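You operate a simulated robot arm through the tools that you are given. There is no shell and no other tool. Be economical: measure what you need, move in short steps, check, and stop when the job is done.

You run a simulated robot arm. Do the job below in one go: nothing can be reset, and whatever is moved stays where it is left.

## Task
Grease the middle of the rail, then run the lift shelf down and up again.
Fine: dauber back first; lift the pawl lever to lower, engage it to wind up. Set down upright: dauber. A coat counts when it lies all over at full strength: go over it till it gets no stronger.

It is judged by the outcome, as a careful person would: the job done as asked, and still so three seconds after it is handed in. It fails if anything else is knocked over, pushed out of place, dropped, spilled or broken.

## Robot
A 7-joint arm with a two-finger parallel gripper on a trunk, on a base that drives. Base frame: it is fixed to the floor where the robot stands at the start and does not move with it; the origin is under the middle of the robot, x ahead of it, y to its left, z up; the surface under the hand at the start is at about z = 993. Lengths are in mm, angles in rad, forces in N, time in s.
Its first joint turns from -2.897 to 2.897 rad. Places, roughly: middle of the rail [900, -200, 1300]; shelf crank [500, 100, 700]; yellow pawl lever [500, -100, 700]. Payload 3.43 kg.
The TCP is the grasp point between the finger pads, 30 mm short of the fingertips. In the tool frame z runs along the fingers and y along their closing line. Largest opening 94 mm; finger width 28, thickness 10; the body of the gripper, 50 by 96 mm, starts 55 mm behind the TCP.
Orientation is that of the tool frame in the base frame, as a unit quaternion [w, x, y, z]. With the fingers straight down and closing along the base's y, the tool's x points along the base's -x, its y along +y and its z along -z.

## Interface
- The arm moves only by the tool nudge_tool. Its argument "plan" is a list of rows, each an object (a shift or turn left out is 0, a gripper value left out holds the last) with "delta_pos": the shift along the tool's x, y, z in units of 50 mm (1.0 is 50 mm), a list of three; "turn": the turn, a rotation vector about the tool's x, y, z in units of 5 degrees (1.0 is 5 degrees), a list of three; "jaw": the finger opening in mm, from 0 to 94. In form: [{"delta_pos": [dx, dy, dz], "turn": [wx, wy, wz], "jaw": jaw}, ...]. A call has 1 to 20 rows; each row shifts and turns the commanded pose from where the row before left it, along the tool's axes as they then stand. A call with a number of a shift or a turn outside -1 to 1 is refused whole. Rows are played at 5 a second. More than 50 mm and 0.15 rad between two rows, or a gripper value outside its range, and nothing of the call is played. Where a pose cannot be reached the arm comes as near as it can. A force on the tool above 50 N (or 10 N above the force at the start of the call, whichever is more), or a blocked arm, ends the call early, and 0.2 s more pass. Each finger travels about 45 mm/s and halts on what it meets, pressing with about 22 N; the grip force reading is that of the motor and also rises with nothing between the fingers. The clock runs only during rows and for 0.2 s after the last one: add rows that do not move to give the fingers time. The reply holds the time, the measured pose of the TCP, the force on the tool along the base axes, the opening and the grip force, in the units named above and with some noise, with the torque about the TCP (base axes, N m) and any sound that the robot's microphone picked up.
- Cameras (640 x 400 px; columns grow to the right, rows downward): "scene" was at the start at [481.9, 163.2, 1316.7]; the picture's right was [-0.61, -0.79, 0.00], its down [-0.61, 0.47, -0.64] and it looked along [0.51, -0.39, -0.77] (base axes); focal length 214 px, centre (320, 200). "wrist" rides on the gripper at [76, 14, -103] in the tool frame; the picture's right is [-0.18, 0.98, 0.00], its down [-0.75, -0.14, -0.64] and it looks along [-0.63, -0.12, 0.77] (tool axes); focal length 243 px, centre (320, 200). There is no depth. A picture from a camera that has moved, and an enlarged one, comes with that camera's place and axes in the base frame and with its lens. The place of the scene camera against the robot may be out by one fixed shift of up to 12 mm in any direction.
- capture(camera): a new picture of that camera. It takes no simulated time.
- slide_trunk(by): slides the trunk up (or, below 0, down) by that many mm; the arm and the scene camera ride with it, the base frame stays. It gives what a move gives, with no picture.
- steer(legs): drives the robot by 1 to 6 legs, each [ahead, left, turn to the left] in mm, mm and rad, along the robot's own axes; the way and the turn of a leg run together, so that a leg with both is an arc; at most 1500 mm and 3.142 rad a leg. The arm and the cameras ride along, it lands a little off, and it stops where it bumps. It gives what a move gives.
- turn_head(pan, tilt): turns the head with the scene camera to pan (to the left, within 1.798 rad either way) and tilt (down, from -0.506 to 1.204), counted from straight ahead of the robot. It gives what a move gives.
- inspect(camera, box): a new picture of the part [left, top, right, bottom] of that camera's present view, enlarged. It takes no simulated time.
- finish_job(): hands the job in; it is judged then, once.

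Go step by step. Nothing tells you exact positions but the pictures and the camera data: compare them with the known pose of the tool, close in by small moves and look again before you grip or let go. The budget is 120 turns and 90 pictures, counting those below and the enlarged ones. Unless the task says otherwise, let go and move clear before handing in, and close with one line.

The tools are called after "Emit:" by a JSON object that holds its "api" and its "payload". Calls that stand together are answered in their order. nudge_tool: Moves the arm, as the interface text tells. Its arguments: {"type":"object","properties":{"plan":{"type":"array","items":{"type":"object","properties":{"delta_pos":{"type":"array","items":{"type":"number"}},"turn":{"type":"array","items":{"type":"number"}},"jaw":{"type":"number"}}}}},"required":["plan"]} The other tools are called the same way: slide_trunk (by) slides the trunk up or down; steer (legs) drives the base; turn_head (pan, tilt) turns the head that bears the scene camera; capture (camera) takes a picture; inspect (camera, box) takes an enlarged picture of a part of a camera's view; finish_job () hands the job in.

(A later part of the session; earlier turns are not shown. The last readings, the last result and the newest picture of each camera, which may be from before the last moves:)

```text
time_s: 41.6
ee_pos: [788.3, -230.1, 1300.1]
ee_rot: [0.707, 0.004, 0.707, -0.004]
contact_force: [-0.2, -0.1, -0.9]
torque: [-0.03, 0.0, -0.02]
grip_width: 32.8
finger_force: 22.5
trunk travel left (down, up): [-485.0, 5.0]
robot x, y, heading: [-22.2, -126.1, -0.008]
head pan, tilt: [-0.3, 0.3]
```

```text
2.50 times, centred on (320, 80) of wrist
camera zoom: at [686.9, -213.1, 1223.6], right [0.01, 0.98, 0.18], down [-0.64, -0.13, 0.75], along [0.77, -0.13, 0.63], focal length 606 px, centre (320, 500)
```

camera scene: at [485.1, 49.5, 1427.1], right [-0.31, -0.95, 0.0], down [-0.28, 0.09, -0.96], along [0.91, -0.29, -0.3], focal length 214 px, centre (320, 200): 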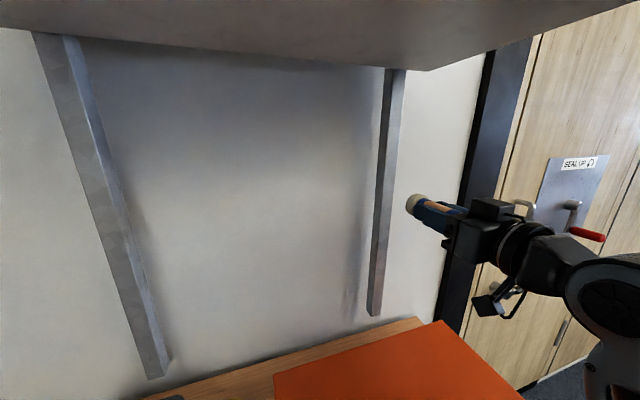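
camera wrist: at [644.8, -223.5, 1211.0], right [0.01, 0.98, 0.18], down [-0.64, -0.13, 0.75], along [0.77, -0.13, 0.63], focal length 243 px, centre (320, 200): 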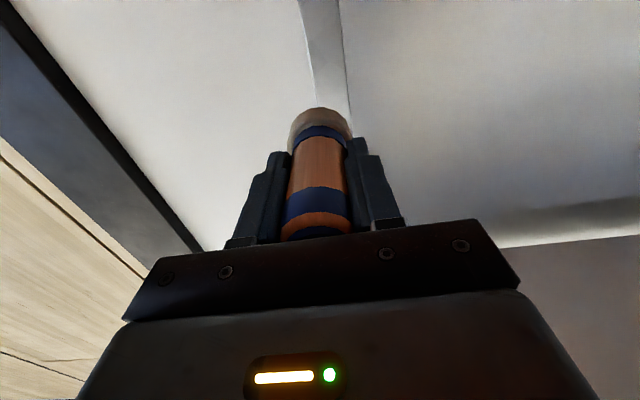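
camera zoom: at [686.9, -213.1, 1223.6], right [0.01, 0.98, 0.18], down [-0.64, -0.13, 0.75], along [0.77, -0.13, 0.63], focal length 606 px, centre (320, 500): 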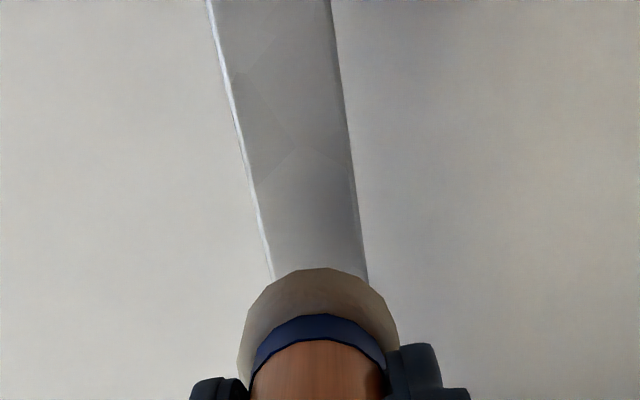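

The pad is centred on the rail. Creeping on to contact.

Emit:
{"api": "nudge_tool", "payload": {"plan": [{"delta_pos": [0, 0, 0.1]}, {"delta_pos": [0, 0, 0.06]}, {"delta_pos": [0, 0, 0.06]}, {}]}}

Emit:
{"api": "inspect", "payload": {"camera": "scene", "box": [340, 120, 500, 280]}}

```text
time_s: 42.6
ee_pos: [801.1, -228.6, 1301.7]
ee_rot: [0.707, 0.004, 0.708, -0.005]
contact_force: [0.5, 0.1, -1.2]
torque: [-0.01, 0.0, -0.04]
grip_width: 32.8
finger_force: 22.0
trunk travel left (down, up): [-485.0, 5.0]
robot x, y, heading: [-27.8, -130.1, -0.014]
head pan, tilt: [-0.3, 0.3]
```

```text
2.50 times, centred on (420, 200) of scene
camera zoom: at [485.2, 49.5, 1427.1], right [-0.31, -0.95, 0.0], down [-0.28, 0.09, -0.96], along [0.91, -0.29, -0.3], focal length 536 px, centre (70, 200)
```

zoom: 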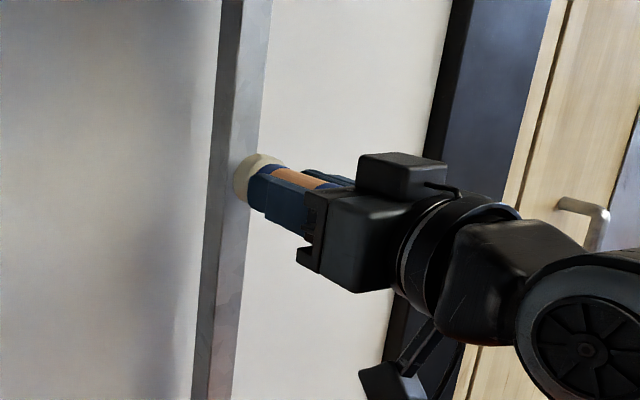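

Not touching yet. Continuing in small steps.

Emit:
{"api": "nudge_tool", "payload": {"plan": [{"delta_pos": [0, 0, 0.06]}, {"delta_pos": [0, 0, 0.06]}, {"delta_pos": [0, 0, 0.04]}, {}]}}

Emit:
{"api": "inspect", "payload": {"camera": "scene", "box": [340, 120, 500, 280]}}

```text
time_s: 43.6
ee_pos: [807.7, -228.1, 1300.1]
ee_rot: [0.707, 0.004, 0.707, -0.005]
contact_force: [-0.7, 0.4, -0.8]
torque: [0.01, 0.0, -0.01]
grip_width: 32.8
finger_force: 22.6
trunk travel left (down, up): [-485.0, 5.0]
robot x, y, heading: [-26.7, -130.8, -0.013]
head pan, tilt: [-0.3, 0.3]
```

```text
2.50 times, centred on (420, 200) of scene
camera zoom: at [485.2, 49.5, 1427.1], right [-0.31, -0.95, 0.0], down [-0.28, 0.09, -0.96], along [0.91, -0.29, -0.3], focal length 536 px, centre (70, 200)
```

zoom: 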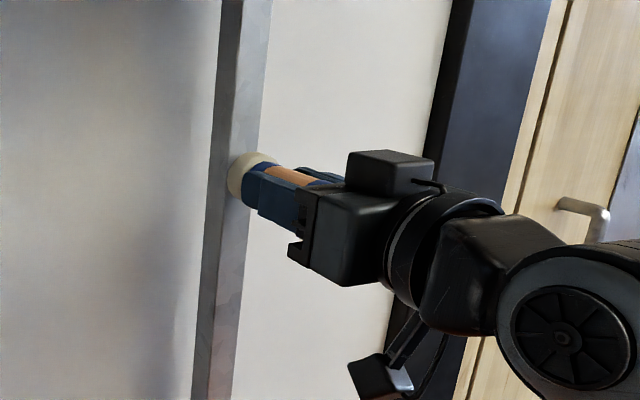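

Still about 8–10 mm to go by eye.

Emit:
{"api": "nudge_tool", "payload": {"plan": [{"delta_pos": [0, 0, 0.06]}, {"delta_pos": [0, 0, 0.04]}, {"delta_pos": [0, 0, 0.04]}, {"delta_pos": [0, 0, 0.02]}, {}]}}

Emit:
{"api": "inspect", "payload": {"camera": "scene", "box": [340, 120, 500, 280]}}

```text
time_s: 44.8
ee_pos: [816.5, -228.9, 1300.3]
ee_rot: [0.707, 0.004, 0.707, -0.004]
contact_force: [0.0, 0.1, 0.2]
torque: [-0.01, 0.01, 0.02]
grip_width: 32.9
finger_force: 21.9
trunk travel left (down, up): [-485.0, 5.0]
robot x, y, heading: [-27.5, -127.9, -0.013]
head pan, tilt: [-0.3, 0.3]
```

```text
2.50 times, centred on (420, 200) of scene
camera zoom: at [484.9, 49.3, 1427.2], right [-0.31, -0.95, 0.0], down [-0.28, 0.09, -0.96], along [0.91, -0.29, -0.3], focal length 536 px, centre (70, 200)
```

zoom: 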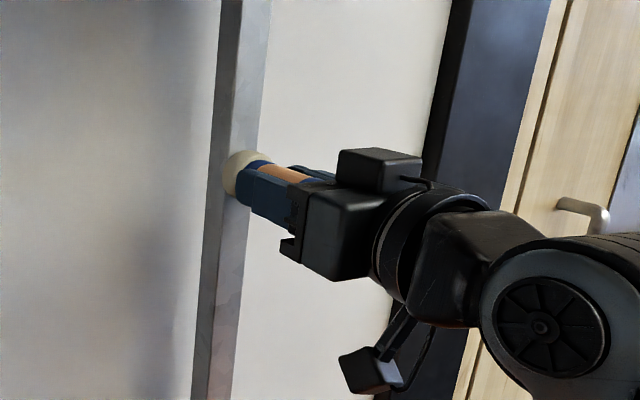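

No contact yet. Continuing.

Emit:
{"api": "nudge_tool", "payload": {"plan": [{"delta_pos": [0, 0, 0.04]}, {"delta_pos": [0, 0, 0.04]}, {"delta_pos": [0, 0, 0.04]}, {}]}}

```text
time_s: 45.8
ee_pos: [818.1, -232.5, 1301.2]
ee_rot: [0.707, 0.006, 0.707, -0.005]
contact_force: [-20.2, -3.6, -7.7]
torque: [-0.1, 0.37, 0.11]
grip_width: 33.0
finger_force: 22.3
trunk travel left (down, up): [-485.0, 5.0]
robot x, y, heading: [-25.9, -124.9, -0.009]
head pan, tilt: [-0.3, 0.3]
```

Contact at about 20 N. I'll ease to a lighter press, stroke up and down around the middle, then back off to look.

Emit:
{"api": "nudge_tool", "payload": {"plan": [{"delta_pos": [0, 0.06, -0.04]}, {"delta_pos": [-0.5, 0, 0]}, {"delta_pos": [-0.5, 0, 0]}, {"delta_pos": [0.5, 0, 0]}, {"delta_pos": [0.5, 0, 0]}, {"delta_pos": [0.5, 0, 0]}, {"delta_pos": [0.5, 0, 0]}, {"delta_pos": [-0.5, 0, 0]}, {"delta_pos": [-0.5, 0, 0]}, {}]}}

Emit:
{"api": "inspect", "payload": {"camera": "scene", "box": [340, 100, 500, 260]}}

Emit:
{"api": "inspect", "payload": {"camera": "wrist", "box": [240, 0, 400, 160]}}

```text
time_s: 48.0
ee_pos: [815.8, -224.6, 1297.4]
ee_rot: [0.705, 0.003, 0.709, -0.002]
contact_force: [-0.4, -0.2, -0.5]
torque: [-0.02, 0.0, 0.02]
grip_width: 33.0
finger_force: 22.0
trunk travel left (down, up): [-485.0, 5.0]
robot x, y, heading: [-32.8, -127.6, -0.012]
head pan, tilt: [-0.3, 0.3]
```

```text
2.50 times, centred on (420, 180) of scene
camera zoom: at [480.7, 50.6, 1428.2], right [-0.31, -0.95, 0.0], down [-0.28, 0.09, -0.96], along [0.91, -0.29, -0.29], focal length 536 px, centre (70, 250)
```

zoom: 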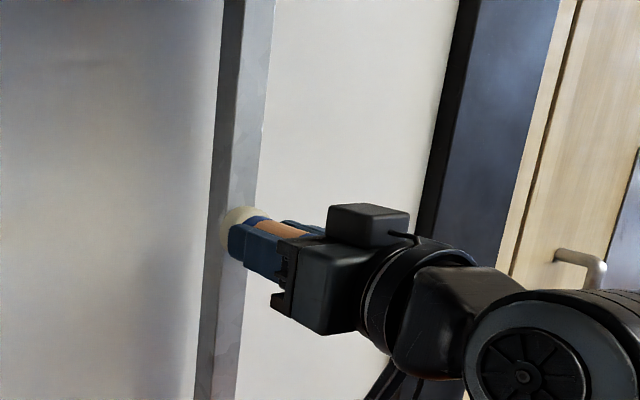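

```text
2.50 times, centred on (320, 80) of wrist
camera zoom: at [712.9, -208.2, 1221.8], right [0.01, 0.98, 0.19], down [-0.64, -0.14, 0.76], along [0.77, -0.13, 0.63], focal length 606 px, centre (320, 500)
```

zoom: 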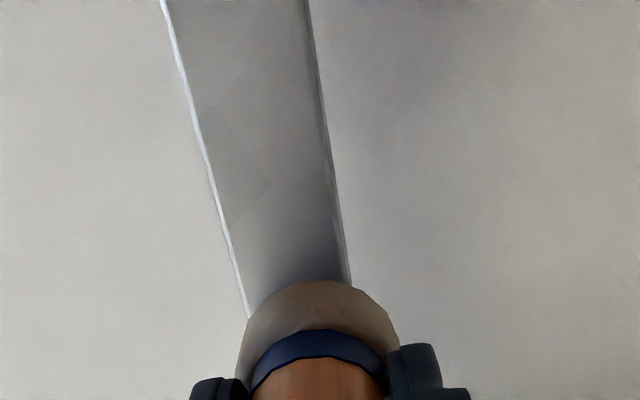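

No contact was left after the back-off and no mark shows. I'll re-centre, press to about 10–15 N, and stroke shortly while monitoring the force.

Emit:
{"api": "nudge_tool", "payload": {"plan": [{"delta_pos": [-0.05, -0.08, 0.04]}, {"delta_pos": [0, 0, 0.04]}, {}]}}

Emit:
{"api": "nudge_tool", "payload": {"plan": [{"delta_pos": [-0.3, 0, 0]}, {"delta_pos": [-0.3, 0, 0]}, {}]}}

Emit:
{"api": "nudge_tool", "payload": {"plan": [{"delta_pos": [0.3, 0, 0]}, {"delta_pos": [0.3, 0, 0]}, {"delta_pos": [0.3, 0, 0]}, {"delta_pos": [0.3, 0, 0]}, {}]}}

Emit:
{"api": "inspect", "payload": {"camera": "wrist", "box": [240, 0, 400, 160]}}

```text
time_s: 48.8
ee_pos: [817.8, -227.5, 1296.0]
ee_rot: [0.703, 0.005, 0.712, -0.002]
contact_force: [0.5, -0.2, -1.6]
torque: [-0.03, 0.0, -0.03]
grip_width: 33.0
finger_force: 21.6
trunk travel left (down, up): [-485.0, 5.0]
robot x, y, heading: [-23.1, -128.9, -0.01]
head pan, tilt: [-0.3, 0.3]
```

```text
time_s: 49.8
ee_pos: [809.0, -228.0, 1286.2]
ee_rot: [0.677, 0.012, 0.736, 0.005]
contact_force: [-1.9, 0.5, 1.4]
torque: [0.03, 0.19, -0.02]
grip_width: 33.0
finger_force: 22.3
trunk travel left (down, up): [-485.0, 5.0]
robot x, y, heading: [-30.8, -125.9, -0.014]
head pan, tilt: [-0.3, 0.3]
stopped in row 3: the arm was blocked; the commanded pose is now the measured one
```

```text
time_s: 51.0
ee_pos: [810.8, -227.7, 1227.9]
ee_rot: [0.678, 0.013, 0.735, 0.003]
contact_force: [0.4, 0.5, -0.8]
torque: [0.01, -0.05, 0.0]
grip_width: 33.0
finger_force: 22.7
trunk travel left (down, up): [-485.0, 5.0]
robot x, y, heading: [-30.5, -128.8, -0.011]
head pan, tilt: [-0.3, 0.3]
```

```text
2.50 times, centred on (320, 80) of wrist
camera zoom: at [703.1, -211.2, 1159.6], right [0.03, 0.98, 0.21], down [-0.58, -0.15, 0.8], along [0.81, -0.14, 0.56], focal length 606 px, centre (320, 500)
```

zoom: 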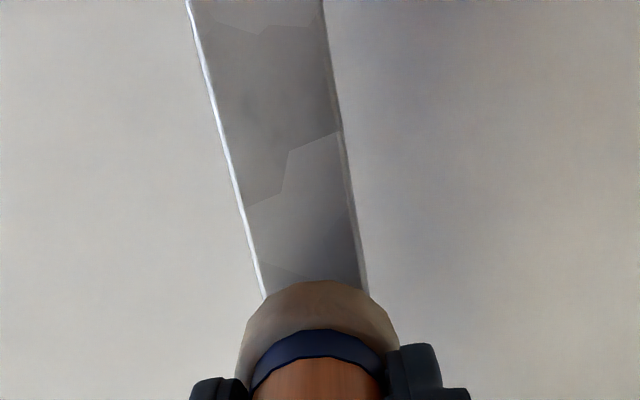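

No mark is visible and the arm got blocked going up. I'll check the arm's posture.

Emit:
{"api": "turn_head", "payload": {"pan": -0.8, "tilt": 0.4}}

Emit:
{"api": "capture", "payload": {"camera": "scene"}}

Emit:
{"api": "capture", "payload": {"camera": "wrist"}}

```text
time_s: 52.0
ee_pos: [811.3, -227.8, 1227.9]
ee_rot: [0.679, 0.012, 0.734, 0.004]
contact_force: [0.4, 0.7, -1.0]
torque: [0.0, 0.02, -0.01]
grip_width: 33.1
finger_force: 21.8
trunk travel left (down, up): [-485.0, 5.0]
robot x, y, heading: [-30.5, -126.9, -0.01]
head pan, tilt: [-0.799, 0.4]
```

```text
42 pictures are left
camera scene: at [457.3, 9.9, 1417.9], right [-0.72, -0.69, 0.0], down [-0.27, 0.28, -0.92], along [0.64, -0.67, -0.39], focal length 214 px, centre (320, 200)
```

scene: 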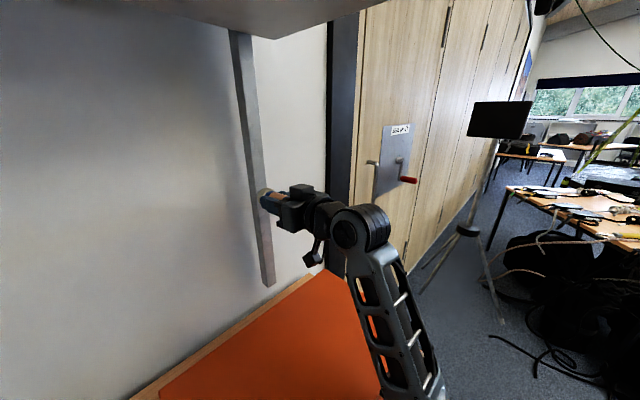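

```text
41 pictures are left
camera wrist: at [703.0, -211.2, 1159.6], right [0.03, 0.98, 0.21], down [-0.58, -0.15, 0.8], along [0.81, -0.14, 0.56], focal length 243 px, centre (320, 200)
```

wrist: 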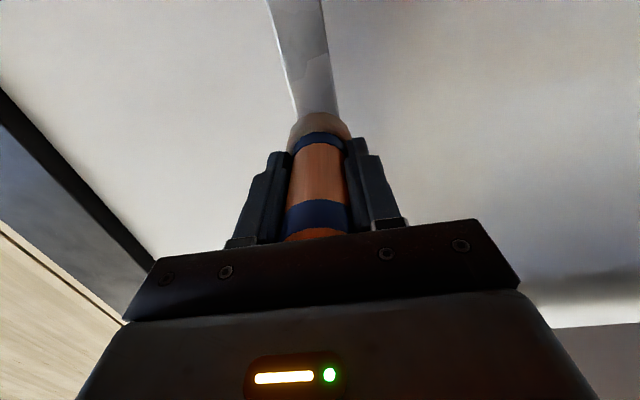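

The forearm is near its upward extension, so I need the base closer. I'll retract from the rail and look at the spot already touched.

Emit:
{"api": "nudge_tool", "payload": {"plan": [{"delta_pos": [0, 0, -0.8]}, {"delta_pos": [0, 0, -0.8]}, {}]}}

Emit:
{"api": "inspect", "payload": {"camera": "scene", "box": [200, 80, 320, 240]}}

```text
time_s: 52.8
ee_pos: [731.9, -227.9, 1232.6]
ee_rot: [0.678, 0.012, 0.735, 0.005]
contact_force: [0.2, -1.0, 0.0]
torque: [0.0, 0.0, -0.02]
grip_width: 33.1
finger_force: 22.0
trunk travel left (down, up): [-485.0, 5.0]
robot x, y, heading: [-28.7, -125.4, -0.012]
head pan, tilt: [-0.799, 0.4]
```

```text
2.50 times, centred on (260, 160) of scene
camera zoom: at [457.4, 9.8, 1417.8], right [-0.73, -0.69, 0.0], down [-0.27, 0.28, -0.92], along [0.63, -0.67, -0.39], focal length 536 px, centre (470, 300)
```

zoom: 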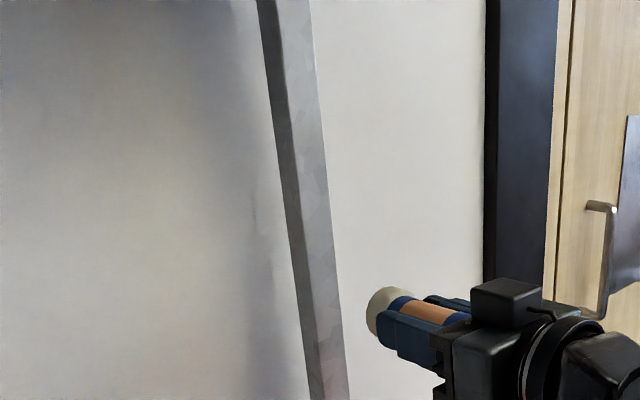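

Nothing visible there yet, after only a brief touch. I'll drive 80 mm closer, level the tool, return to z≈1300 and press properly.

Emit:
{"api": "steer", "payload": {"legs": [[-30, 0, 0]]}}

Emit:
{"api": "nudge_tool", "payload": {"plan": [{"turn": [0, -0.92, 0]}, {"delta_pos": [0, 0, -0.9]}, {"delta_pos": [-0.5, 0, 0]}, {"delta_pos": [-0.5, 0, 0]}, {}]}}

Emit:
{"api": "steer", "payload": {"legs": [[120, 0, 0]]}}

```text
time_s: 53.6
ee_pos: [703.3, -227.4, 1231.9]
ee_rot: [0.678, 0.012, 0.735, 0.005]
contact_force: [-0.5, -0.5, -0.1]
torque: [0.02, -0.02, 0.0]
grip_width: 33.0
finger_force: 21.8
trunk travel left (down, up): [-485.0, 5.0]
robot x, y, heading: [-59.4, -128.0, -0.016]
head pan, tilt: [-0.799, 0.4]
```

```text
time_s: 54.8
ee_pos: [698.7, -248.8, 1256.7]
ee_rot: [0.707, 0.013, 0.707, 0.005]
contact_force: [0.3, -0.2, -0.6]
torque: [0.04, 0.01, 0.01]
grip_width: 33.1
finger_force: 22.0
out of reach, approached as far as the arm can: row 2, 3, 4
trunk travel left (down, up): [-485.0, 5.0]
robot x, y, heading: [-60.7, -131.9, -0.014]
head pan, tilt: [-0.799, 0.4]
```

```text
time_s: 56.1
ee_pos: [801.5, -250.3, 1256.7]
ee_rot: [0.707, 0.015, 0.708, 0.002]
contact_force: [0.6, -0.6, -1.1]
torque: [0.0, 0.01, 0.0]
grip_width: 33.0
finger_force: 21.8
trunk travel left (down, up): [-485.0, 5.0]
robot x, y, heading: [50.9, -126.6, -0.011]
head pan, tilt: [-0.799, 0.4]
stopped in leg 1: the robot was blocked; the commanded pose is now the measured one
```

The base just touched something at x≈51, so I back off 30 mm and then centre the tool on the rail.

Emit:
{"api": "steer", "payload": {"legs": [[-30, 0, 0]]}}

Emit:
{"api": "nudge_tool", "payload": {"plan": [{"delta_pos": [0, 0.4, 0]}, {"delta_pos": [-0.4, 0, 0]}, {"delta_pos": [-0.4, 0, 0]}, {}]}}

Emit:
{"api": "capture", "payload": {"camera": "wrist"}}

```text
time_s: 56.9
ee_pos: [773.2, -249.0, 1253.9]
ee_rot: [0.705, 0.014, 0.709, 0.003]
contact_force: [-0.4, 0.1, -0.4]
torque: [0.02, -0.01, -0.02]
grip_width: 33.0
finger_force: 22.3
trunk travel left (down, up): [-485.0, 5.0]
robot x, y, heading: [13.8, -126.9, -0.013]
head pan, tilt: [-0.799, 0.4]
```

```text
time_s: 57.9
ee_pos: [791.5, -236.8, 1289.3]
ee_rot: [0.705, 0.015, 0.709, 0.005]
contact_force: [-0.3, 0.3, -1.4]
torque: [-0.03, -0.01, 0.03]
grip_width: 32.7
finger_force: 22.3
out of reach, approached as far as the arm can: row 1, 2, 3
trunk travel left (down, up): [-485.0, 5.0]
robot x, y, heading: [19.6, -133.3, -0.016]
head pan, tilt: [-0.799, 0.4]
```

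```text
39 pictures are left
camera wrist: at [688.3, -219.3, 1212.4], right [0.02, 0.98, 0.21], down [-0.64, -0.15, 0.75], along [0.77, -0.15, 0.62], focal length 243 px, centre (320, 200)
```

wrist: 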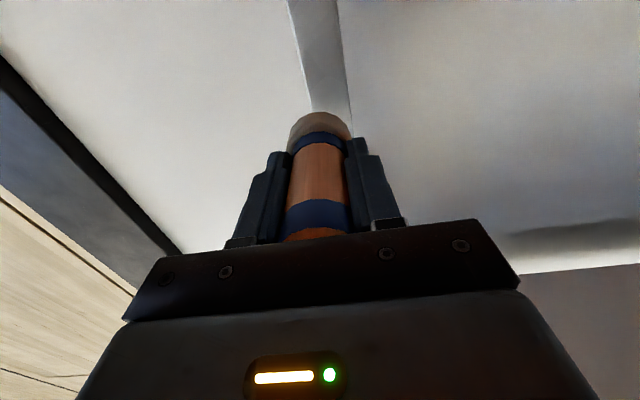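

The arm dislikes being folded too close. From here the rail is at a workable distance, so I'll move forward while centring.

Emit:
{"api": "nudge_tool", "payload": {"plan": [{"delta_pos": [0, 0.15, 0.25]}, {}]}}

Emit:
{"api": "capture", "payload": {"camera": "wrist"}}

```text
time_s: 58.5
ee_pos: [797.6, -234.2, 1288.1]
ee_rot: [0.704, 0.018, 0.71, 0.003]
contact_force: [0.0, 0.5, -0.3]
torque: [0.01, -0.01, 0.0]
grip_width: 32.9
finger_force: 22.4
trunk travel left (down, up): [-485.0, 5.0]
robot x, y, heading: [17.7, -132.3, -0.008]
head pan, tilt: [-0.799, 0.4]
```

```text
38 pictures are left
camera wrist: at [695.7, -216.0, 1211.4], right [0.02, 0.98, 0.21], down [-0.64, -0.15, 0.76], along [0.77, -0.15, 0.62], focal length 243 px, centre (320, 200)
```

wrist: 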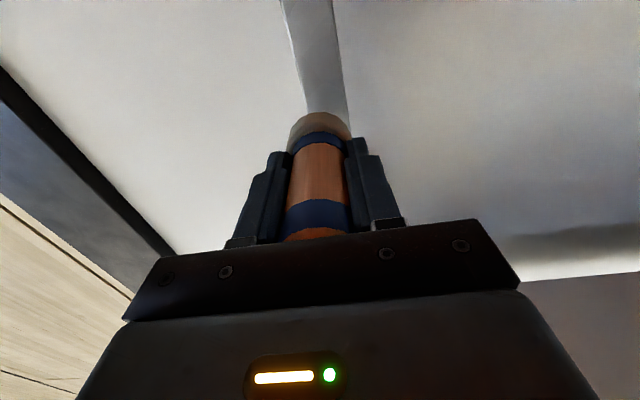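

Emit:
{"api": "nudge_tool", "payload": {"plan": [{"delta_pos": [-0.2, 0.14, 0.2]}, {"delta_pos": [0, 0, 0.14]}, {"delta_pos": [0, 0, 0.06]}, {}]}}

Emit:
{"api": "nudge_tool", "payload": {"plan": [{"delta_pos": [0, 0, 0.06]}, {}]}}

```text
time_s: 59.5
ee_pos: [806.9, -229.5, 1283.2]
ee_rot: [0.695, 0.018, 0.719, 0.006]
contact_force: [-0.7, -2.1, -0.4]
torque: [-0.01, 0.05, 0.1]
grip_width: 32.9
finger_force: 22.1
trunk travel left (down, up): [-485.0, 5.0]
robot x, y, heading: [9.2, -131.2, -0.02]
head pan, tilt: [-0.799, 0.4]
```

```text
time_s: 60.3
ee_pos: [810.4, -231.1, 1275.3]
ee_rot: [0.689, 0.022, 0.724, 0.004]
contact_force: [0.2, 0.1, 0.3]
torque: [0.01, 0.03, -0.03]
grip_width: 33.0
finger_force: 22.1
trunk travel left (down, up): [-485.0, 5.0]
robot x, y, heading: [9.8, -130.2, -0.016]
head pan, tilt: [-0.799, 0.4]
stopped in row 2: the arm was blocked; the commanded pose is now the measured one
```

Something on the arm is bumping, most likely the elbow against the case front. I'll stop and look.

Emit:
{"api": "turn_head", "payload": {"pan": -0.6, "tilt": 1.1}}

Emit:
{"api": "capture", "payload": {"camera": "scene"}}

```text
time_s: 61.4
ee_pos: [812.8, -229.1, 1275.2]
ee_rot: [0.688, 0.02, 0.725, 0.007]
contact_force: [-0.4, -1.0, -0.6]
torque: [0.0, 0.01, 0.01]
grip_width: 32.6
finger_force: 22.0
trunk travel left (down, up): [-485.0, 5.0]
robot x, y, heading: [10.4, -132.5, -0.01]
head pan, tilt: [-0.6, 1.1]
```

```text
37 pictures are left
camera scene: at [480.3, 35.0, 1364.0], right [-0.58, -0.82, 0.0], down [-0.72, 0.51, -0.46], along [0.38, -0.26, -0.89], focal length 214 px, centre (320, 200)
```

scene: 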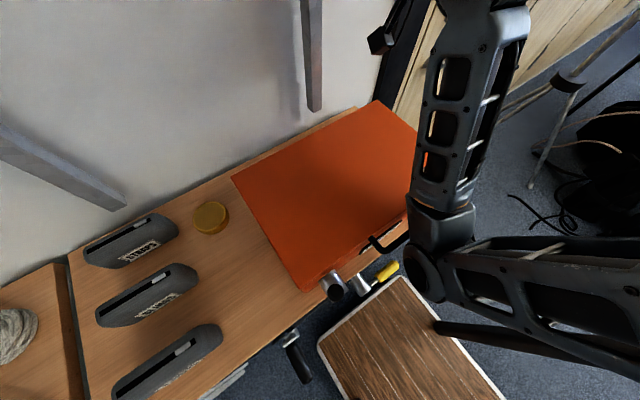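

The elbow sits low in front of the case handle, so being close is the wrong way round. I'll stand farther back (x≈-80) so the arm opens and the elbow rises and clears the case.

Emit:
{"api": "steer", "payload": {"legs": [[-95, -60, 0]]}}

Emit:
{"api": "nudge_tool", "payload": {"plan": [{"turn": [0, -0.5, 0], "delta_pos": [0, 0.6, 0.3]}, {"turn": [0, 0, 0], "delta_pos": [0, 0.5, 0.4]}, {}]}}

Emit:
{"api": "capture", "payload": {"camera": "scene"}}

```text
time_s: 62.6
ee_pos: [721.8, -285.7, 1274.3]
ee_rot: [0.689, 0.019, 0.724, 0.006]
contact_force: [-0.4, -0.3, -1.1]
torque: [0.02, -0.02, -0.02]
grip_width: 32.8
finger_force: 21.9
trunk travel left (down, up): [-485.0, 5.0]
robot x, y, heading: [-83.5, -189.2, -0.013]
head pan, tilt: [-0.6, 1.1]
```

```text
time_s: 63.4
ee_pos: [759.2, -232.7, 1276.9]
ee_rot: [0.705, 0.019, 0.709, 0.005]
contact_force: [-0.6, -0.3, -0.1]
torque: [-0.02, 0.03, -0.01]
grip_width: 33.0
finger_force: 22.1
trunk travel left (down, up): [-485.0, 5.0]
robot x, y, heading: [-88.4, -187.9, -0.014]
head pan, tilt: [-0.6, 1.1]
```

```text
36 pictures are left
camera scene: at [390.3, -22.1, 1361.0], right [-0.58, -0.82, 0.0], down [-0.73, 0.51, -0.45], along [0.37, -0.26, -0.89], focal length 214 px, centre (320, 200)
```

scene: 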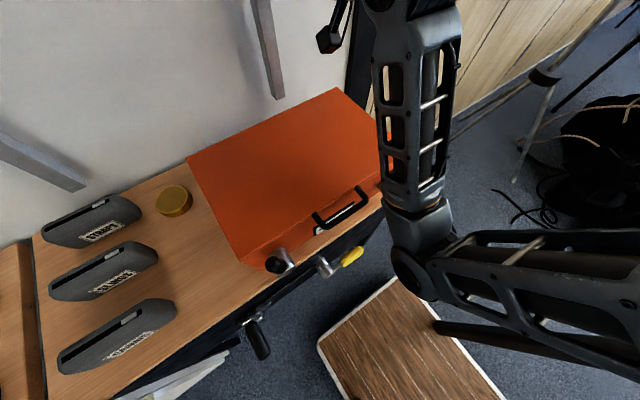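

Clear of the case now and tracking exactly. Going to the rail at z≈1300.

Emit:
{"api": "nudge_tool", "payload": {"plan": [{"delta_pos": [-0.46, 0.1, 0.5]}, {"delta_pos": [0, 0, 0.4]}, {"delta_pos": [0, 0, 0.16]}, {}]}}

Emit:
{"api": "nudge_tool", "payload": {"plan": [{"delta_pos": [0, 0, 0.06]}, {"delta_pos": [0, 0, 0.04]}, {}]}}

```text
time_s: 64.4
ee_pos: [811.2, -228.8, 1299.0]
ee_rot: [0.705, 0.021, 0.709, 0.005]
contact_force: [-0.1, 0.5, -0.6]
torque: [0.04, -0.01, -0.02]
grip_width: 33.1
finger_force: 22.1
trunk travel left (down, up): [-485.0, 5.0]
robot x, y, heading: [-86.3, -191.6, -0.013]
head pan, tilt: [-0.6, 1.1]
```

```text
time_s: 65.2
ee_pos: [816.8, -229.7, 1299.2]
ee_rot: [0.705, 0.02, 0.709, 0.005]
contact_force: [1.0, -0.4, -0.9]
torque: [0.02, -0.01, 0.03]
grip_width: 33.2
finger_force: 21.9
trunk travel left (down, up): [-485.0, 5.0]
robot x, y, heading: [-82.6, -187.3, -0.017]
head pan, tilt: [-0.6, 1.1]
```

Emit:
{"api": "nudge_tool", "payload": {"plan": [{"delta_pos": [0, 0, 0.05]}, {"delta_pos": [0, 0, 0.05]}, {}]}}

Emit:
{"api": "turn_head", "payload": {"pan": -0.5, "tilt": 0.25}}

Emit:
{"api": "capture", "payload": {"camera": "scene"}}

```text
time_s: 66.0
ee_pos: [820.7, -229.3, 1297.9]
ee_rot: [0.705, 0.019, 0.709, 0.004]
contact_force: [-1.1, 0.0, -0.2]
torque: [-0.02, -0.01, -0.01]
grip_width: 32.9
finger_force: 21.9
trunk travel left (down, up): [-485.0, 5.0]
robot x, y, heading: [-85.4, -190.4, -0.017]
head pan, tilt: [-0.6, 1.1]
```

```text
time_s: 67.1
ee_pos: [820.8, -228.5, 1298.2]
ee_rot: [0.705, 0.021, 0.709, 0.005]
contact_force: [0.1, 0.5, -0.7]
torque: [0.01, -0.01, 0.02]
grip_width: 32.9
finger_force: 21.2
trunk travel left (down, up): [-485.0, 5.0]
robot x, y, heading: [-85.9, -191.4, -0.012]
head pan, tilt: [-0.499, 0.25]
```

```text
35 pictures are left
camera scene: at [420.1, -31.6, 1431.8], right [-0.49, -0.87, 0.0], down [-0.22, 0.12, -0.97], along [0.84, -0.48, -0.25], focal length 214 px, centre (320, 200)
```

scene: 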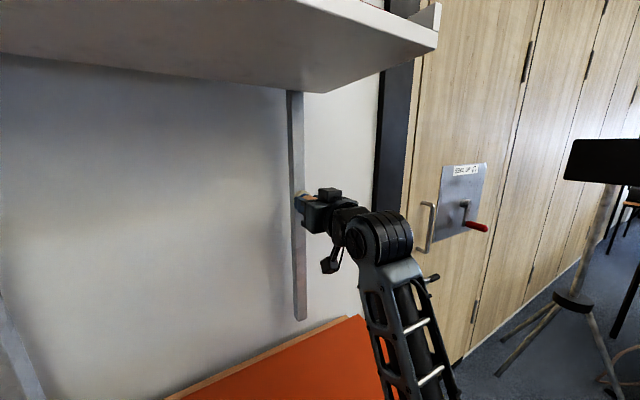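

Emit:
{"api": "nudge_tool", "payload": {"plan": [{"delta_pos": [0, 0, 0.04]}, {"delta_pos": [0, 0, 0.04]}, {"delta_pos": [0, 0, 0.04]}, {}]}}

Emit:
{"api": "inspect", "payload": {"camera": "scene", "box": [240, 130, 360, 250]}}

```text
time_s: 68.1
ee_pos: [827.1, -229.5, 1298.7]
ee_rot: [0.705, 0.019, 0.709, 0.006]
contact_force: [-24.7, -1.1, -5.3]
torque: [-0.05, 0.16, 0.33]
grip_width: 33.1
finger_force: 21.8
trunk travel left (down, up): [-485.0, 5.0]
robot x, y, heading: [-84.6, -192.7, -0.014]
head pan, tilt: [-0.499, 0.25]
```

```text
3.33 times, centred on (300, 190) of scene
camera zoom: at [419.0, -31.6, 1432.2], right [-0.49, -0.87, 0.0], down [-0.21, 0.12, -0.97], along [0.84, -0.48, -0.25], focal length 715 px, centre (387, 233)
```

zoom: 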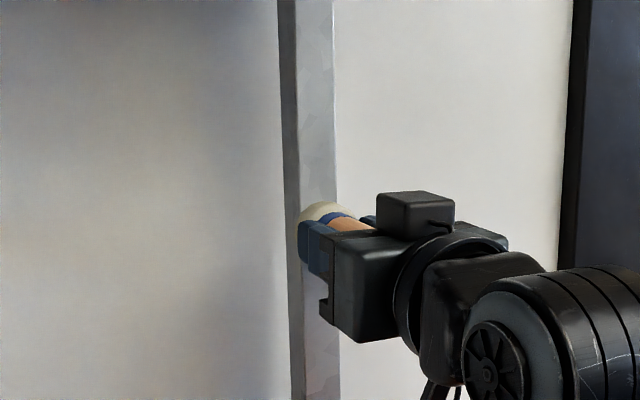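

Solid contact at about 25 N. Easing slightly and stroking ±60 mm.

Emit:
{"api": "nudge_tool", "payload": {"plan": [{"delta_pos": [0, 0, -0.01]}, {"delta_pos": [-0.3, 0, 0]}, {"delta_pos": [-0.3, 0, 0]}, {"delta_pos": [-0.3, 0, 0]}, {"delta_pos": [-0.3, 0, 0]}, {}]}}

Emit:
{"api": "nudge_tool", "payload": {"plan": [{"delta_pos": [0.3, 0, 0]}, {"delta_pos": [0.3, 0, 0]}, {"delta_pos": [0.3, 0, 0]}, {"delta_pos": [0.3, 0, 0]}, {"delta_pos": [0.3, 0, 0]}, {"delta_pos": [0.3, 0, 0]}, {"delta_pos": [0.3, 0, 0]}, {"delta_pos": [0.3, 0, 0]}, {}]}}

Emit:
{"api": "inspect", "payload": {"camera": "scene", "box": [240, 130, 360, 250]}}

```text
time_s: 69.5
ee_pos: [826.0, -233.1, 1360.1]
ee_rot: [0.706, 0.019, 0.708, 0.005]
contact_force: [-30.3, 1.6, -9.2]
torque: [-0.13, 0.44, 0.57]
grip_width: 33.1
finger_force: 21.3
trunk travel left (down, up): [-485.0, 5.0]
robot x, y, heading: [-85.7, -189.4, -0.014]
head pan, tilt: [-0.499, 0.25]
```

```text
time_s: 71.5
ee_pos: [827.4, -227.4, 1238.9]
ee_rot: [0.705, 0.018, 0.709, 0.006]
contact_force: [-25.5, -1.4, 4.7]
torque: [0.03, -0.58, 0.3]
grip_width: 33.1
finger_force: 22.2
trunk travel left (down, up): [-485.0, 5.0]
robot x, y, heading: [-85.5, -190.2, -0.013]
head pan, tilt: [-0.499, 0.25]
```

```text
3.33 times, centred on (300, 190) of scene
camera zoom: at [418.8, -31.6, 1432.3], right [-0.49, -0.87, 0.0], down [-0.21, 0.12, -0.97], along [0.84, -0.48, -0.25], focal length 715 px, centre (387, 233)
```

zoom: 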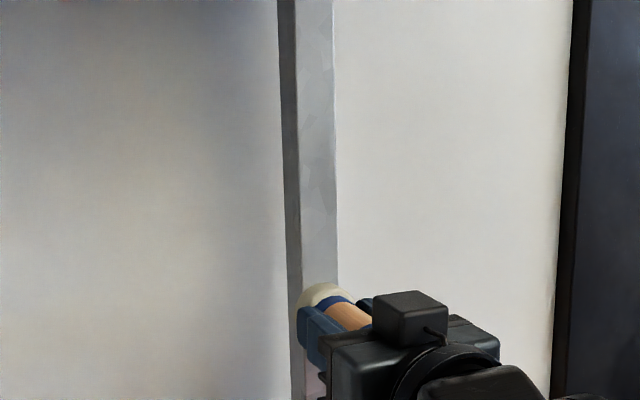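

Full-contact strokes left no mark, so the dauber seems dry. I'll back off and inspect the golden tin, which may be the grease pot.

Emit:
{"api": "nudge_tool", "payload": {"plan": [{"delta_pos": [0, 0, -0.6]}, {"delta_pos": [0, 0, -0.8]}, {}]}}

Emit:
{"api": "turn_head", "payload": {"pan": 0.0, "tilt": 0.9}}

Emit:
{"api": "capture", "payload": {"camera": "scene"}}

```text
time_s: 72.3
ee_pos: [756.2, -226.4, 1237.5]
ee_rot: [0.705, 0.018, 0.709, 0.005]
contact_force: [0.1, 0.4, -0.9]
torque: [-0.01, 0.03, -0.02]
grip_width: 33.1
finger_force: 22.0
trunk travel left (down, up): [-485.0, 5.0]
robot x, y, heading: [-83.9, -187.9, -0.013]
head pan, tilt: [-0.499, 0.25]
```

```text
time_s: 73.4
ee_pos: [757.0, -226.4, 1239.3]
ee_rot: [0.705, 0.019, 0.709, 0.005]
contact_force: [0.2, 0.3, -1.5]
torque: [-0.01, -0.01, -0.02]
grip_width: 33.2
finger_force: 21.5
trunk travel left (down, up): [-485.0, 5.0]
robot x, y, heading: [-85.7, -189.4, -0.015]
head pan, tilt: [0.0, 0.901]
```

```text
32 pictures are left
camera scene: at [414.2, 13.2, 1374.9], right [-0.02, -1.0, 0.0], down [-0.78, 0.01, -0.62], along [0.62, -0.01, -0.78], focal length 214 px, centre (320, 200)
```

scene: 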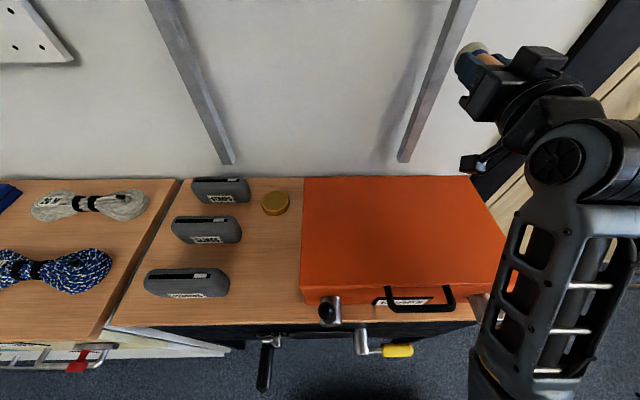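

Emit:
{"api": "inspect", "payload": {"camera": "scene", "box": [250, 180, 300, 220]}}

Emit:
{"api": "inspect", "payload": {"camera": "scene", "box": [390, 0, 500, 100]}}

```text
10.00 times, centred on (275, 200) of scene
camera zoom: at [414.2, 13.2, 1374.9], right [-0.02, -1.0, 0.0], down [-0.78, 0.01, -0.62], along [0.62, -0.01, -0.78], focal length 2145 px, centre (770, 200)
```

zoom: 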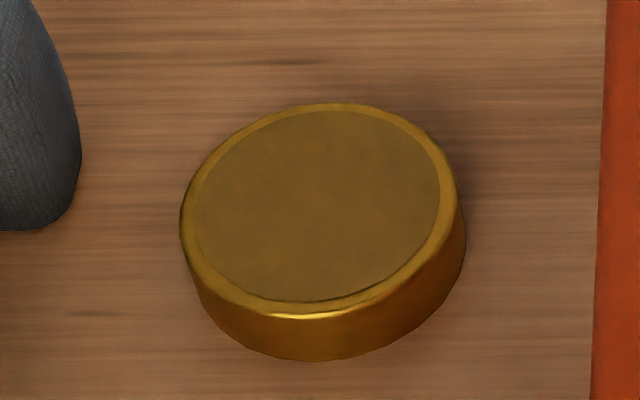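

```text
4.00 times, centred on (445, 50) of scene
camera zoom: at [414.2, 13.2, 1374.9], right [-0.02, -1.0, 0.0], down [-0.78, 0.01, -0.62], along [0.62, -0.01, -0.78], focal length 858 px, centre (-180, 800)
```

zoom: 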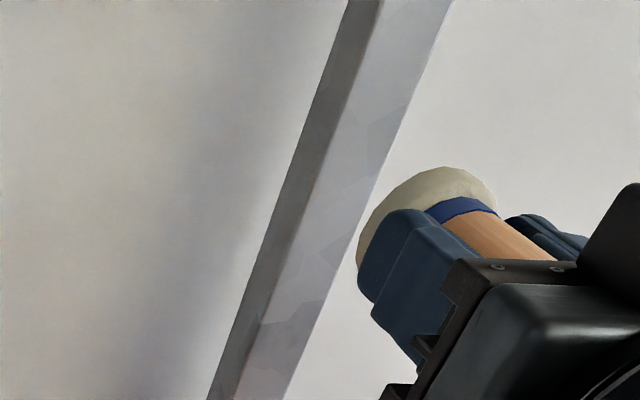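

The tin is an open pot of brownish grease and the pad is still clean, so the pad must be dipped first. I'll back away, pitch the tool down in free space and drive round to the left to reach the tin.

Emit:
{"api": "steer", "payload": {"legs": [[-250, 0, 0]]}}

Emit:
{"api": "nudge_tool", "payload": {"plan": [{"delta_pos": [0.6, 0, 0.4]}, {"delta_pos": [0.7, 0, 0.4]}, {"turn": [0, 1, 0]}, {"turn": [0, 1, 0]}, {"turn": [0, 1, 0]}, {"turn": [0, 1, 0]}, {"turn": [0, 1, 0]}, {"turn": [0, 1, 0]}, {"turn": [0, 1, 0]}, {"turn": [0, 1, 0]}, {"turn": [0, 1, 0]}, {"turn": [0, 1, 0]}, {"turn": [0, 1, 0]}, {"turn": [0, 1, 0]}, {"turn": [0, 1, 0]}, {"turn": [0, 1, 0]}, {"turn": [0, 1, 0]}, {"turn": [0, 1, 0]}, {"turn": [0, 1, 0]}, {"turn": [0, 0.98, 0]}]}}

```text
time_s: 75.2
ee_pos: [507.0, -221.8, 1237.5]
ee_rot: [0.705, 0.019, 0.709, 0.006]
contact_force: [1.2, -0.5, -1.2]
torque: [0.0, -0.01, 0.0]
grip_width: 33.1
finger_force: 22.0
trunk travel left (down, up): [-485.0, 5.0]
robot x, y, heading: [-335.8, -187.9, -0.019]
head pan, tilt: [0.0, 0.901]
```

```text
time_s: 79.4
ee_pos: [546.5, -221.0, 1172.7]
ee_rot: [0.297, 0.015, 0.955, 0.013]
contact_force: [0.2, -0.3, -0.6]
torque: [0.02, 0.01, 0.02]
grip_width: 33.0
finger_force: 22.0
out of reach, approached as far as the arm can: row 14, 15, 16, 17, 18, 19, 20
trunk travel left (down, up): [-485.0, 5.0]
robot x, y, heading: [-334.0, -191.0, -0.016]
head pan, tilt: [0.0, 0.901]
```

Too extended for that pitch, so I'll draw the hand in and then finish pitching down.

Emit:
{"api": "nudge_tool", "payload": {"plan": [{"delta_pos": [0.7, 0, -0.49]}, {"delta_pos": [0.7, 0, -0.49]}, {"delta_pos": [0.7, 0, -0.49]}, {"turn": [0, 1, 0]}, {"turn": [0, 1, 0]}, {"turn": [0, 1, 0]}, {"turn": [0, 1, 0]}, {"turn": [0, 1, 0]}, {"turn": [0, 1, 0]}, {"turn": [0, 0.92, 0]}, {}]}}

```text
time_s: 81.8
ee_pos: [419.0, -217.1, 1173.8]
ee_rot: [0.0, 0.009, 1.0, 0.017]
contact_force: [-0.5, 0.3, -1.8]
torque: [0.01, -0.02, -0.03]
grip_width: 32.8
finger_force: 21.8
trunk travel left (down, up): [-485.0, 5.0]
robot x, y, heading: [-333.2, -187.8, -0.009]
head pan, tilt: [0.0, 0.901]
```

Tool is down. Now driving to the left-hand stand facing the tin.

Emit:
{"api": "steer", "payload": {"legs": [[0, 618, 0], [313, 0, 0], [0, 0, -0.3]]}}

Emit:
{"api": "nudge_tool", "payload": {"plan": [{"turn": [0.39, 0, 0]}, {}]}}

Emit:
{"api": "capture", "payload": {"camera": "wrist"}}

```text
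time_s: 88.0
ee_pos: [699.6, 172.3, 1174.5]
ee_rot: [0.004, 0.161, 0.987, 0.017]
contact_force: [-0.5, 0.3, -1.1]
torque: [-0.04, 0.01, -0.05]
grip_width: 33.2
finger_force: 22.3
trunk travel left (down, up): [-485.0, 5.0]
robot x, y, heading: [-8.9, 426.7, -0.318]
head pan, tilt: [0.0, 0.901]
```

```text
time_s: 88.5
ee_pos: [699.1, 172.1, 1173.7]
ee_rot: [0.001, 0.161, 0.987, 0.0]
contact_force: [-0.3, 0.6, -0.8]
torque: [-0.01, 0.02, -0.01]
grip_width: 32.9
finger_force: 21.9
trunk travel left (down, up): [-485.0, 5.0]
robot x, y, heading: [-11.3, 428.3, -0.314]
head pan, tilt: [0.0, 0.901]
```

```text
29 pictures are left
camera wrist: at [631.4, 210.2, 1275.5], right [0.49, 0.87, 0.0], down [0.67, -0.37, 0.64], along [0.56, -0.31, -0.77], focal length 243 px, centre (320, 200)
```

wrist: 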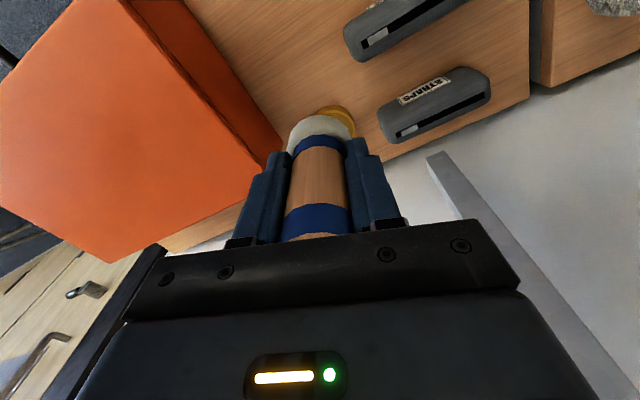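

The tin sits at about [802, 142] with its surface near z 862. Moving over it and down to about 25 mm above.

Emit:
{"api": "nudge_tool", "payload": {"plan": [{"delta_pos": [-0.72, 0.03, 0]}, {"delta_pos": [-0.71, 0.03, 0]}, {"delta_pos": [-0.71, 0.03, 0]}, {"delta_pos": [0, 0, 1]}, {"delta_pos": [0, 0, 1]}, {"delta_pos": [0, 0, 1]}, {"delta_pos": [0, 0, 0.9]}, {}]}}

Emit:
{"api": "capture", "payload": {"camera": "wrist"}}

Emit:
{"api": "capture", "payload": {"camera": "scene"}}

```text
time_s: 90.3
ee_pos: [802.8, 143.1, 977.9]
ee_rot: [0.002, 0.161, 0.987, -0.001]
contact_force: [0.6, -0.7, -1.4]
torque: [0.02, 0.01, 0.02]
grip_width: 33.1
finger_force: 22.3
trunk travel left (down, up): [-485.0, 5.0]
robot x, y, heading: [-10.6, 428.7, -0.32]
head pan, tilt: [0.0, 0.901]
```

```text
28 pictures are left
camera wrist: at [734.9, 181.3, 1081.0], right [0.49, 0.87, 0.0], down [0.67, -0.37, 0.64], along [0.56, -0.31, -0.77], focal length 243 px, centre (320, 200)
```

wrist: 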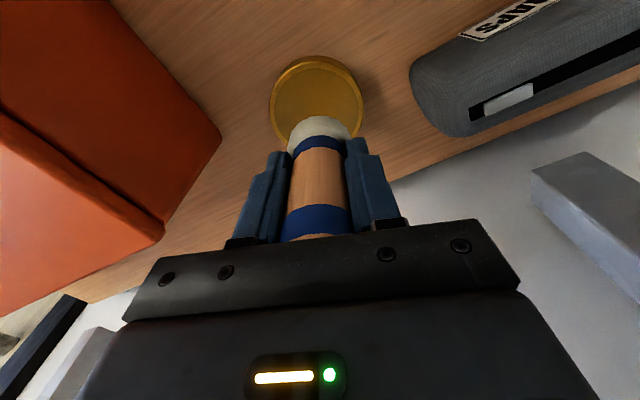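

```text
27 pictures are left
camera scene: at [528.2, 472.2, 1374.8], right [-0.31, -0.95, 0.0], down [-0.74, 0.24, -0.62], along [0.59, -0.19, -0.78], focal length 214 px, centre (320, 200)
```

scene: 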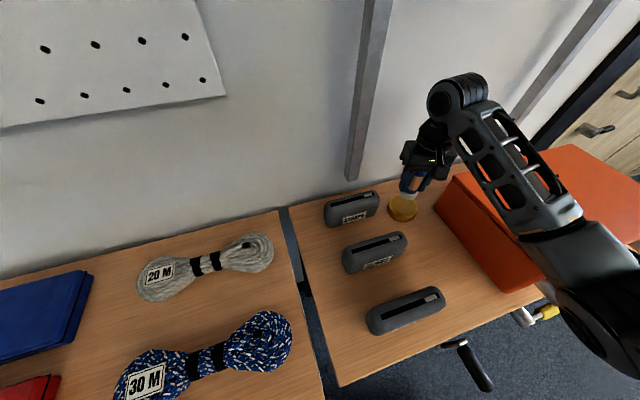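

The grease pot's centre is about 10 mm nearer. I'll correct and lower gently into it.

Emit:
{"api": "nudge_tool", "payload": {"plan": [{"delta_pos": [0.2, 0, 0.3]}, {"delta_pos": [0, 0, 0.2]}, {"delta_pos": [0, 0, 0.1]}, {}]}}

Emit:
{"api": "nudge_tool", "payload": {"plan": [{"delta_pos": [0, 0, 0.06]}, {"delta_pos": [0, 0, 0.06]}, {}]}}

Emit:
{"api": "inspect", "payload": {"camera": "scene", "box": [370, 130, 470, 230]}}

```text
time_s: 91.3
ee_pos: [794.7, 146.1, 949.2]
ee_rot: [0.001, 0.161, 0.987, 0.0]
contact_force: [0.4, -0.7, -1.4]
torque: [0.03, 0.01, -0.03]
grip_width: 33.0
finger_force: 21.6
trunk travel left (down, up): [-485.0, 5.0]
robot x, y, heading: [-8.8, 428.4, -0.319]
head pan, tilt: [0.0, 0.901]
```

```text
time_s: 92.2
ee_pos: [794.1, 148.0, 941.7]
ee_rot: [0.001, 0.16, 0.987, 0.0]
contact_force: [-1.2, 0.0, -1.5]
torque: [0.02, 0.0, 0.02]
grip_width: 32.9
finger_force: 22.0
trunk travel left (down, up): [-485.0, 5.0]
robot x, y, heading: [-7.5, 429.3, -0.317]
head pan, tilt: [0.0, 0.901]
```

```text
4.00 times, centred on (420, 180) of scene
camera zoom: at [528.2, 472.2, 1374.8], right [-0.31, -0.95, 0.0], down [-0.74, 0.24, -0.62], along [0.59, -0.19, -0.78], focal length 858 px, centre (-80, 280)
```

zoom: 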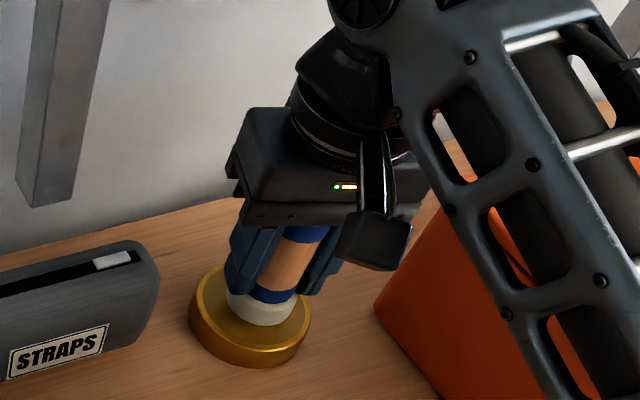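

Emit:
{"api": "nudge_tool", "payload": {"plan": [{"delta_pos": [0, 0, 0.06]}, {"delta_pos": [0, 0, 0.06]}, {"delta_pos": [0, 0, 0.04]}, {}]}}

Emit:
{"api": "nudge_tool", "payload": {"plan": [{"delta_pos": [0, 0, 0.05]}, {"delta_pos": [0, 0, 0.05]}, {}]}}

```text
time_s: 93.2
ee_pos: [793.6, 145.2, 935.6]
ee_rot: [0.001, 0.16, 0.987, 0.0]
contact_force: [1.4, 0.0, -0.8]
torque: [0.02, 0.0, 0.04]
grip_width: 32.9
finger_force: 22.3
trunk travel left (down, up): [-485.0, 5.0]
robot x, y, heading: [-8.7, 429.7, -0.317]
head pan, tilt: [0.0, 0.901]
```

```text
time_s: 94.0
ee_pos: [792.5, 146.6, 929.7]
ee_rot: [0.001, 0.161, 0.987, -0.001]
contact_force: [-0.4, 0.3, 2.0]
torque: [0.05, 0.05, 0.01]
grip_width: 33.0
finger_force: 21.7
trunk travel left (down, up): [-485.0, 5.0]
robot x, y, heading: [-10.7, 426.5, -0.316]
head pan, tilt: [0.0, 0.901]
```

Touching now. A little more pressure, hold, then lift and look at the pad.

Emit:
{"api": "nudge_tool", "payload": {"plan": [{"delta_pos": [0, 0, 0.05]}, {}, {}, {}]}}

Emit:
{"api": "nudge_tool", "payload": {"plan": [{"delta_pos": [0, 0, -0.3]}, {"delta_pos": [0, 0, -0.7]}, {"delta_pos": [0, 0, -0.8]}, {}]}}

Emit:
{"api": "inspect", "payload": {"camera": "wrist", "box": [240, 30, 400, 190]}}

Emit:
{"api": "inspect", "payload": {"camera": "scene", "box": [370, 110, 470, 230]}}

```text
time_s: 95.0
ee_pos: [792.6, 145.1, 930.4]
ee_rot: [0.003, 0.161, 0.987, 0.0]
contact_force: [0.3, 3.7, 34.4]
torque: [0.25, 0.33, 0.03]
grip_width: 32.5
finger_force: 22.1
trunk travel left (down, up): [-485.0, 5.0]
robot x, y, heading: [-11.9, 428.8, -0.318]
head pan, tilt: [0.0, 0.901]
```

```text
time_s: 96.0
ee_pos: [792.4, 145.6, 1016.2]
ee_rot: [0.0, 0.161, 0.987, 0.0]
contact_force: [-0.6, -0.3, -1.5]
torque: [-0.03, 0.05, 0.0]
grip_width: 32.9
finger_force: 22.0
trunk travel left (down, up): [-485.0, 5.0]
robot x, y, heading: [-10.2, 427.4, -0.318]
head pan, tilt: [0.0, 0.901]
```

```text
2.50 times, centred on (320, 110) of wrist
camera zoom: at [724.2, 183.5, 1118.4], right [0.49, 0.87, 0.0], down [0.67, -0.37, 0.64], along [0.56, -0.31, -0.77], focal length 606 px, centre (320, 425)
```

zoom: 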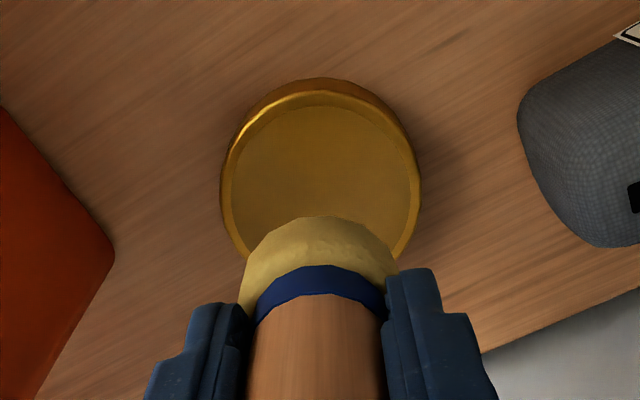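

```text
3.33 times, centred on (420, 170) of scene
camera zoom: at [528.1, 472.1, 1374.8], right [-0.31, -0.95, 0.0], down [-0.74, 0.24, -0.62], along [0.59, -0.19, -0.78], focal length 715 px, centre (-13, 300)
```

zoom: 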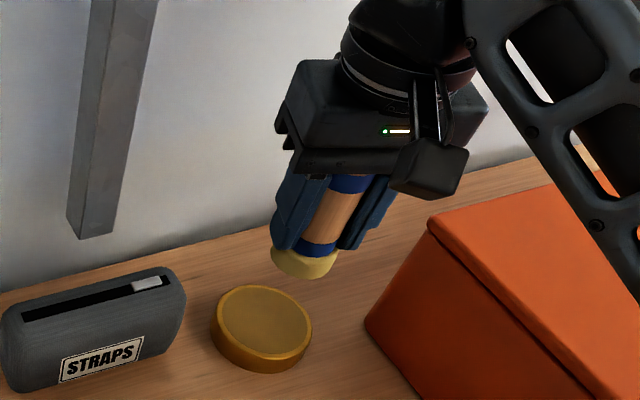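

The pad is now coated yellow, so the dip worked. Retracing: lift, draw in, and drive back to the open spot to pitch up again.

Emit:
{"api": "nudge_tool", "payload": {"plan": [{"delta_pos": [0, 0, -1]}, {"delta_pos": [0, 0, -1]}, {"delta_pos": [0, 0, -1]}, {"delta_pos": [0.65, 0, 0]}, {"delta_pos": [0.65, 0, 0]}, {"delta_pos": [0.65, 0, 0]}, {}]}}

Emit:
{"api": "steer", "payload": {"legs": [[0, 0, 0.31], [-322, 0, 0], [0, -616, 0]]}}

Emit:
{"api": "nudge_tool", "payload": {"plan": [{"turn": [0, -1, 0]}, {"turn": [0, -1, 0]}, {"turn": [0, -1, 0]}, {"turn": [0, -1, 0]}, {"turn": [0, -1, 0]}, {"turn": [0, -1, 0]}, {"turn": [0, -1, 0]}, {"delta_pos": [-0.7, 0, 0.49]}, {"delta_pos": [-0.7, 0, 0.49]}, {"delta_pos": [-0.7, 0, 0.49]}, {"turn": [0, -1, 0]}, {"turn": [0, -1, 0]}, {"turn": [0, -1, 0]}, {"turn": [0, -1, 0]}, {"turn": [0, -1, 0]}, {"turn": [0, -1, 0]}, {"turn": [0, -1, 0]}, {"turn": [0, -1, 0]}, {"turn": [0, -1, 0]}, {"turn": [0, -1, 0]}]}}

```text
time_s: 97.5
ee_pos: [698.9, 176.0, 1166.9]
ee_rot: [-0.001, 0.161, 0.987, 0.0]
contact_force: [-0.8, 0.1, 0.1]
torque: [-0.02, -0.02, -0.02]
grip_width: 32.9
finger_force: 22.6
trunk travel left (down, up): [-485.0, 5.0]
robot x, y, heading: [-9.5, 428.6, -0.313]
head pan, tilt: [0.0, 0.901]
```

```text
time_s: 103.8
ee_pos: [410.5, -215.9, 1167.6]
ee_rot: [0.001, 0.011, 1.0, 0.0]
contact_force: [-0.6, 0.3, -0.3]
torque: [0.0, 0.02, 0.02]
grip_width: 33.0
finger_force: 21.9
trunk travel left (down, up): [-485.0, 5.0]
robot x, y, heading: [-342.0, -183.8, -0.018]
head pan, tilt: [0.0, 0.901]
```

```text
time_s: 108.0
ee_pos: [539.9, -217.1, 1166.8]
ee_rot: [0.677, 0.009, 0.736, -0.008]
contact_force: [-0.6, -0.6, -1.3]
torque: [-0.02, 0.02, 0.02]
grip_width: 33.3
finger_force: 21.5
trunk travel left (down, up): [-485.0, 5.0]
robot x, y, heading: [-343.9, -184.4, -0.013]
head pan, tilt: [0.0, 0.901]
```

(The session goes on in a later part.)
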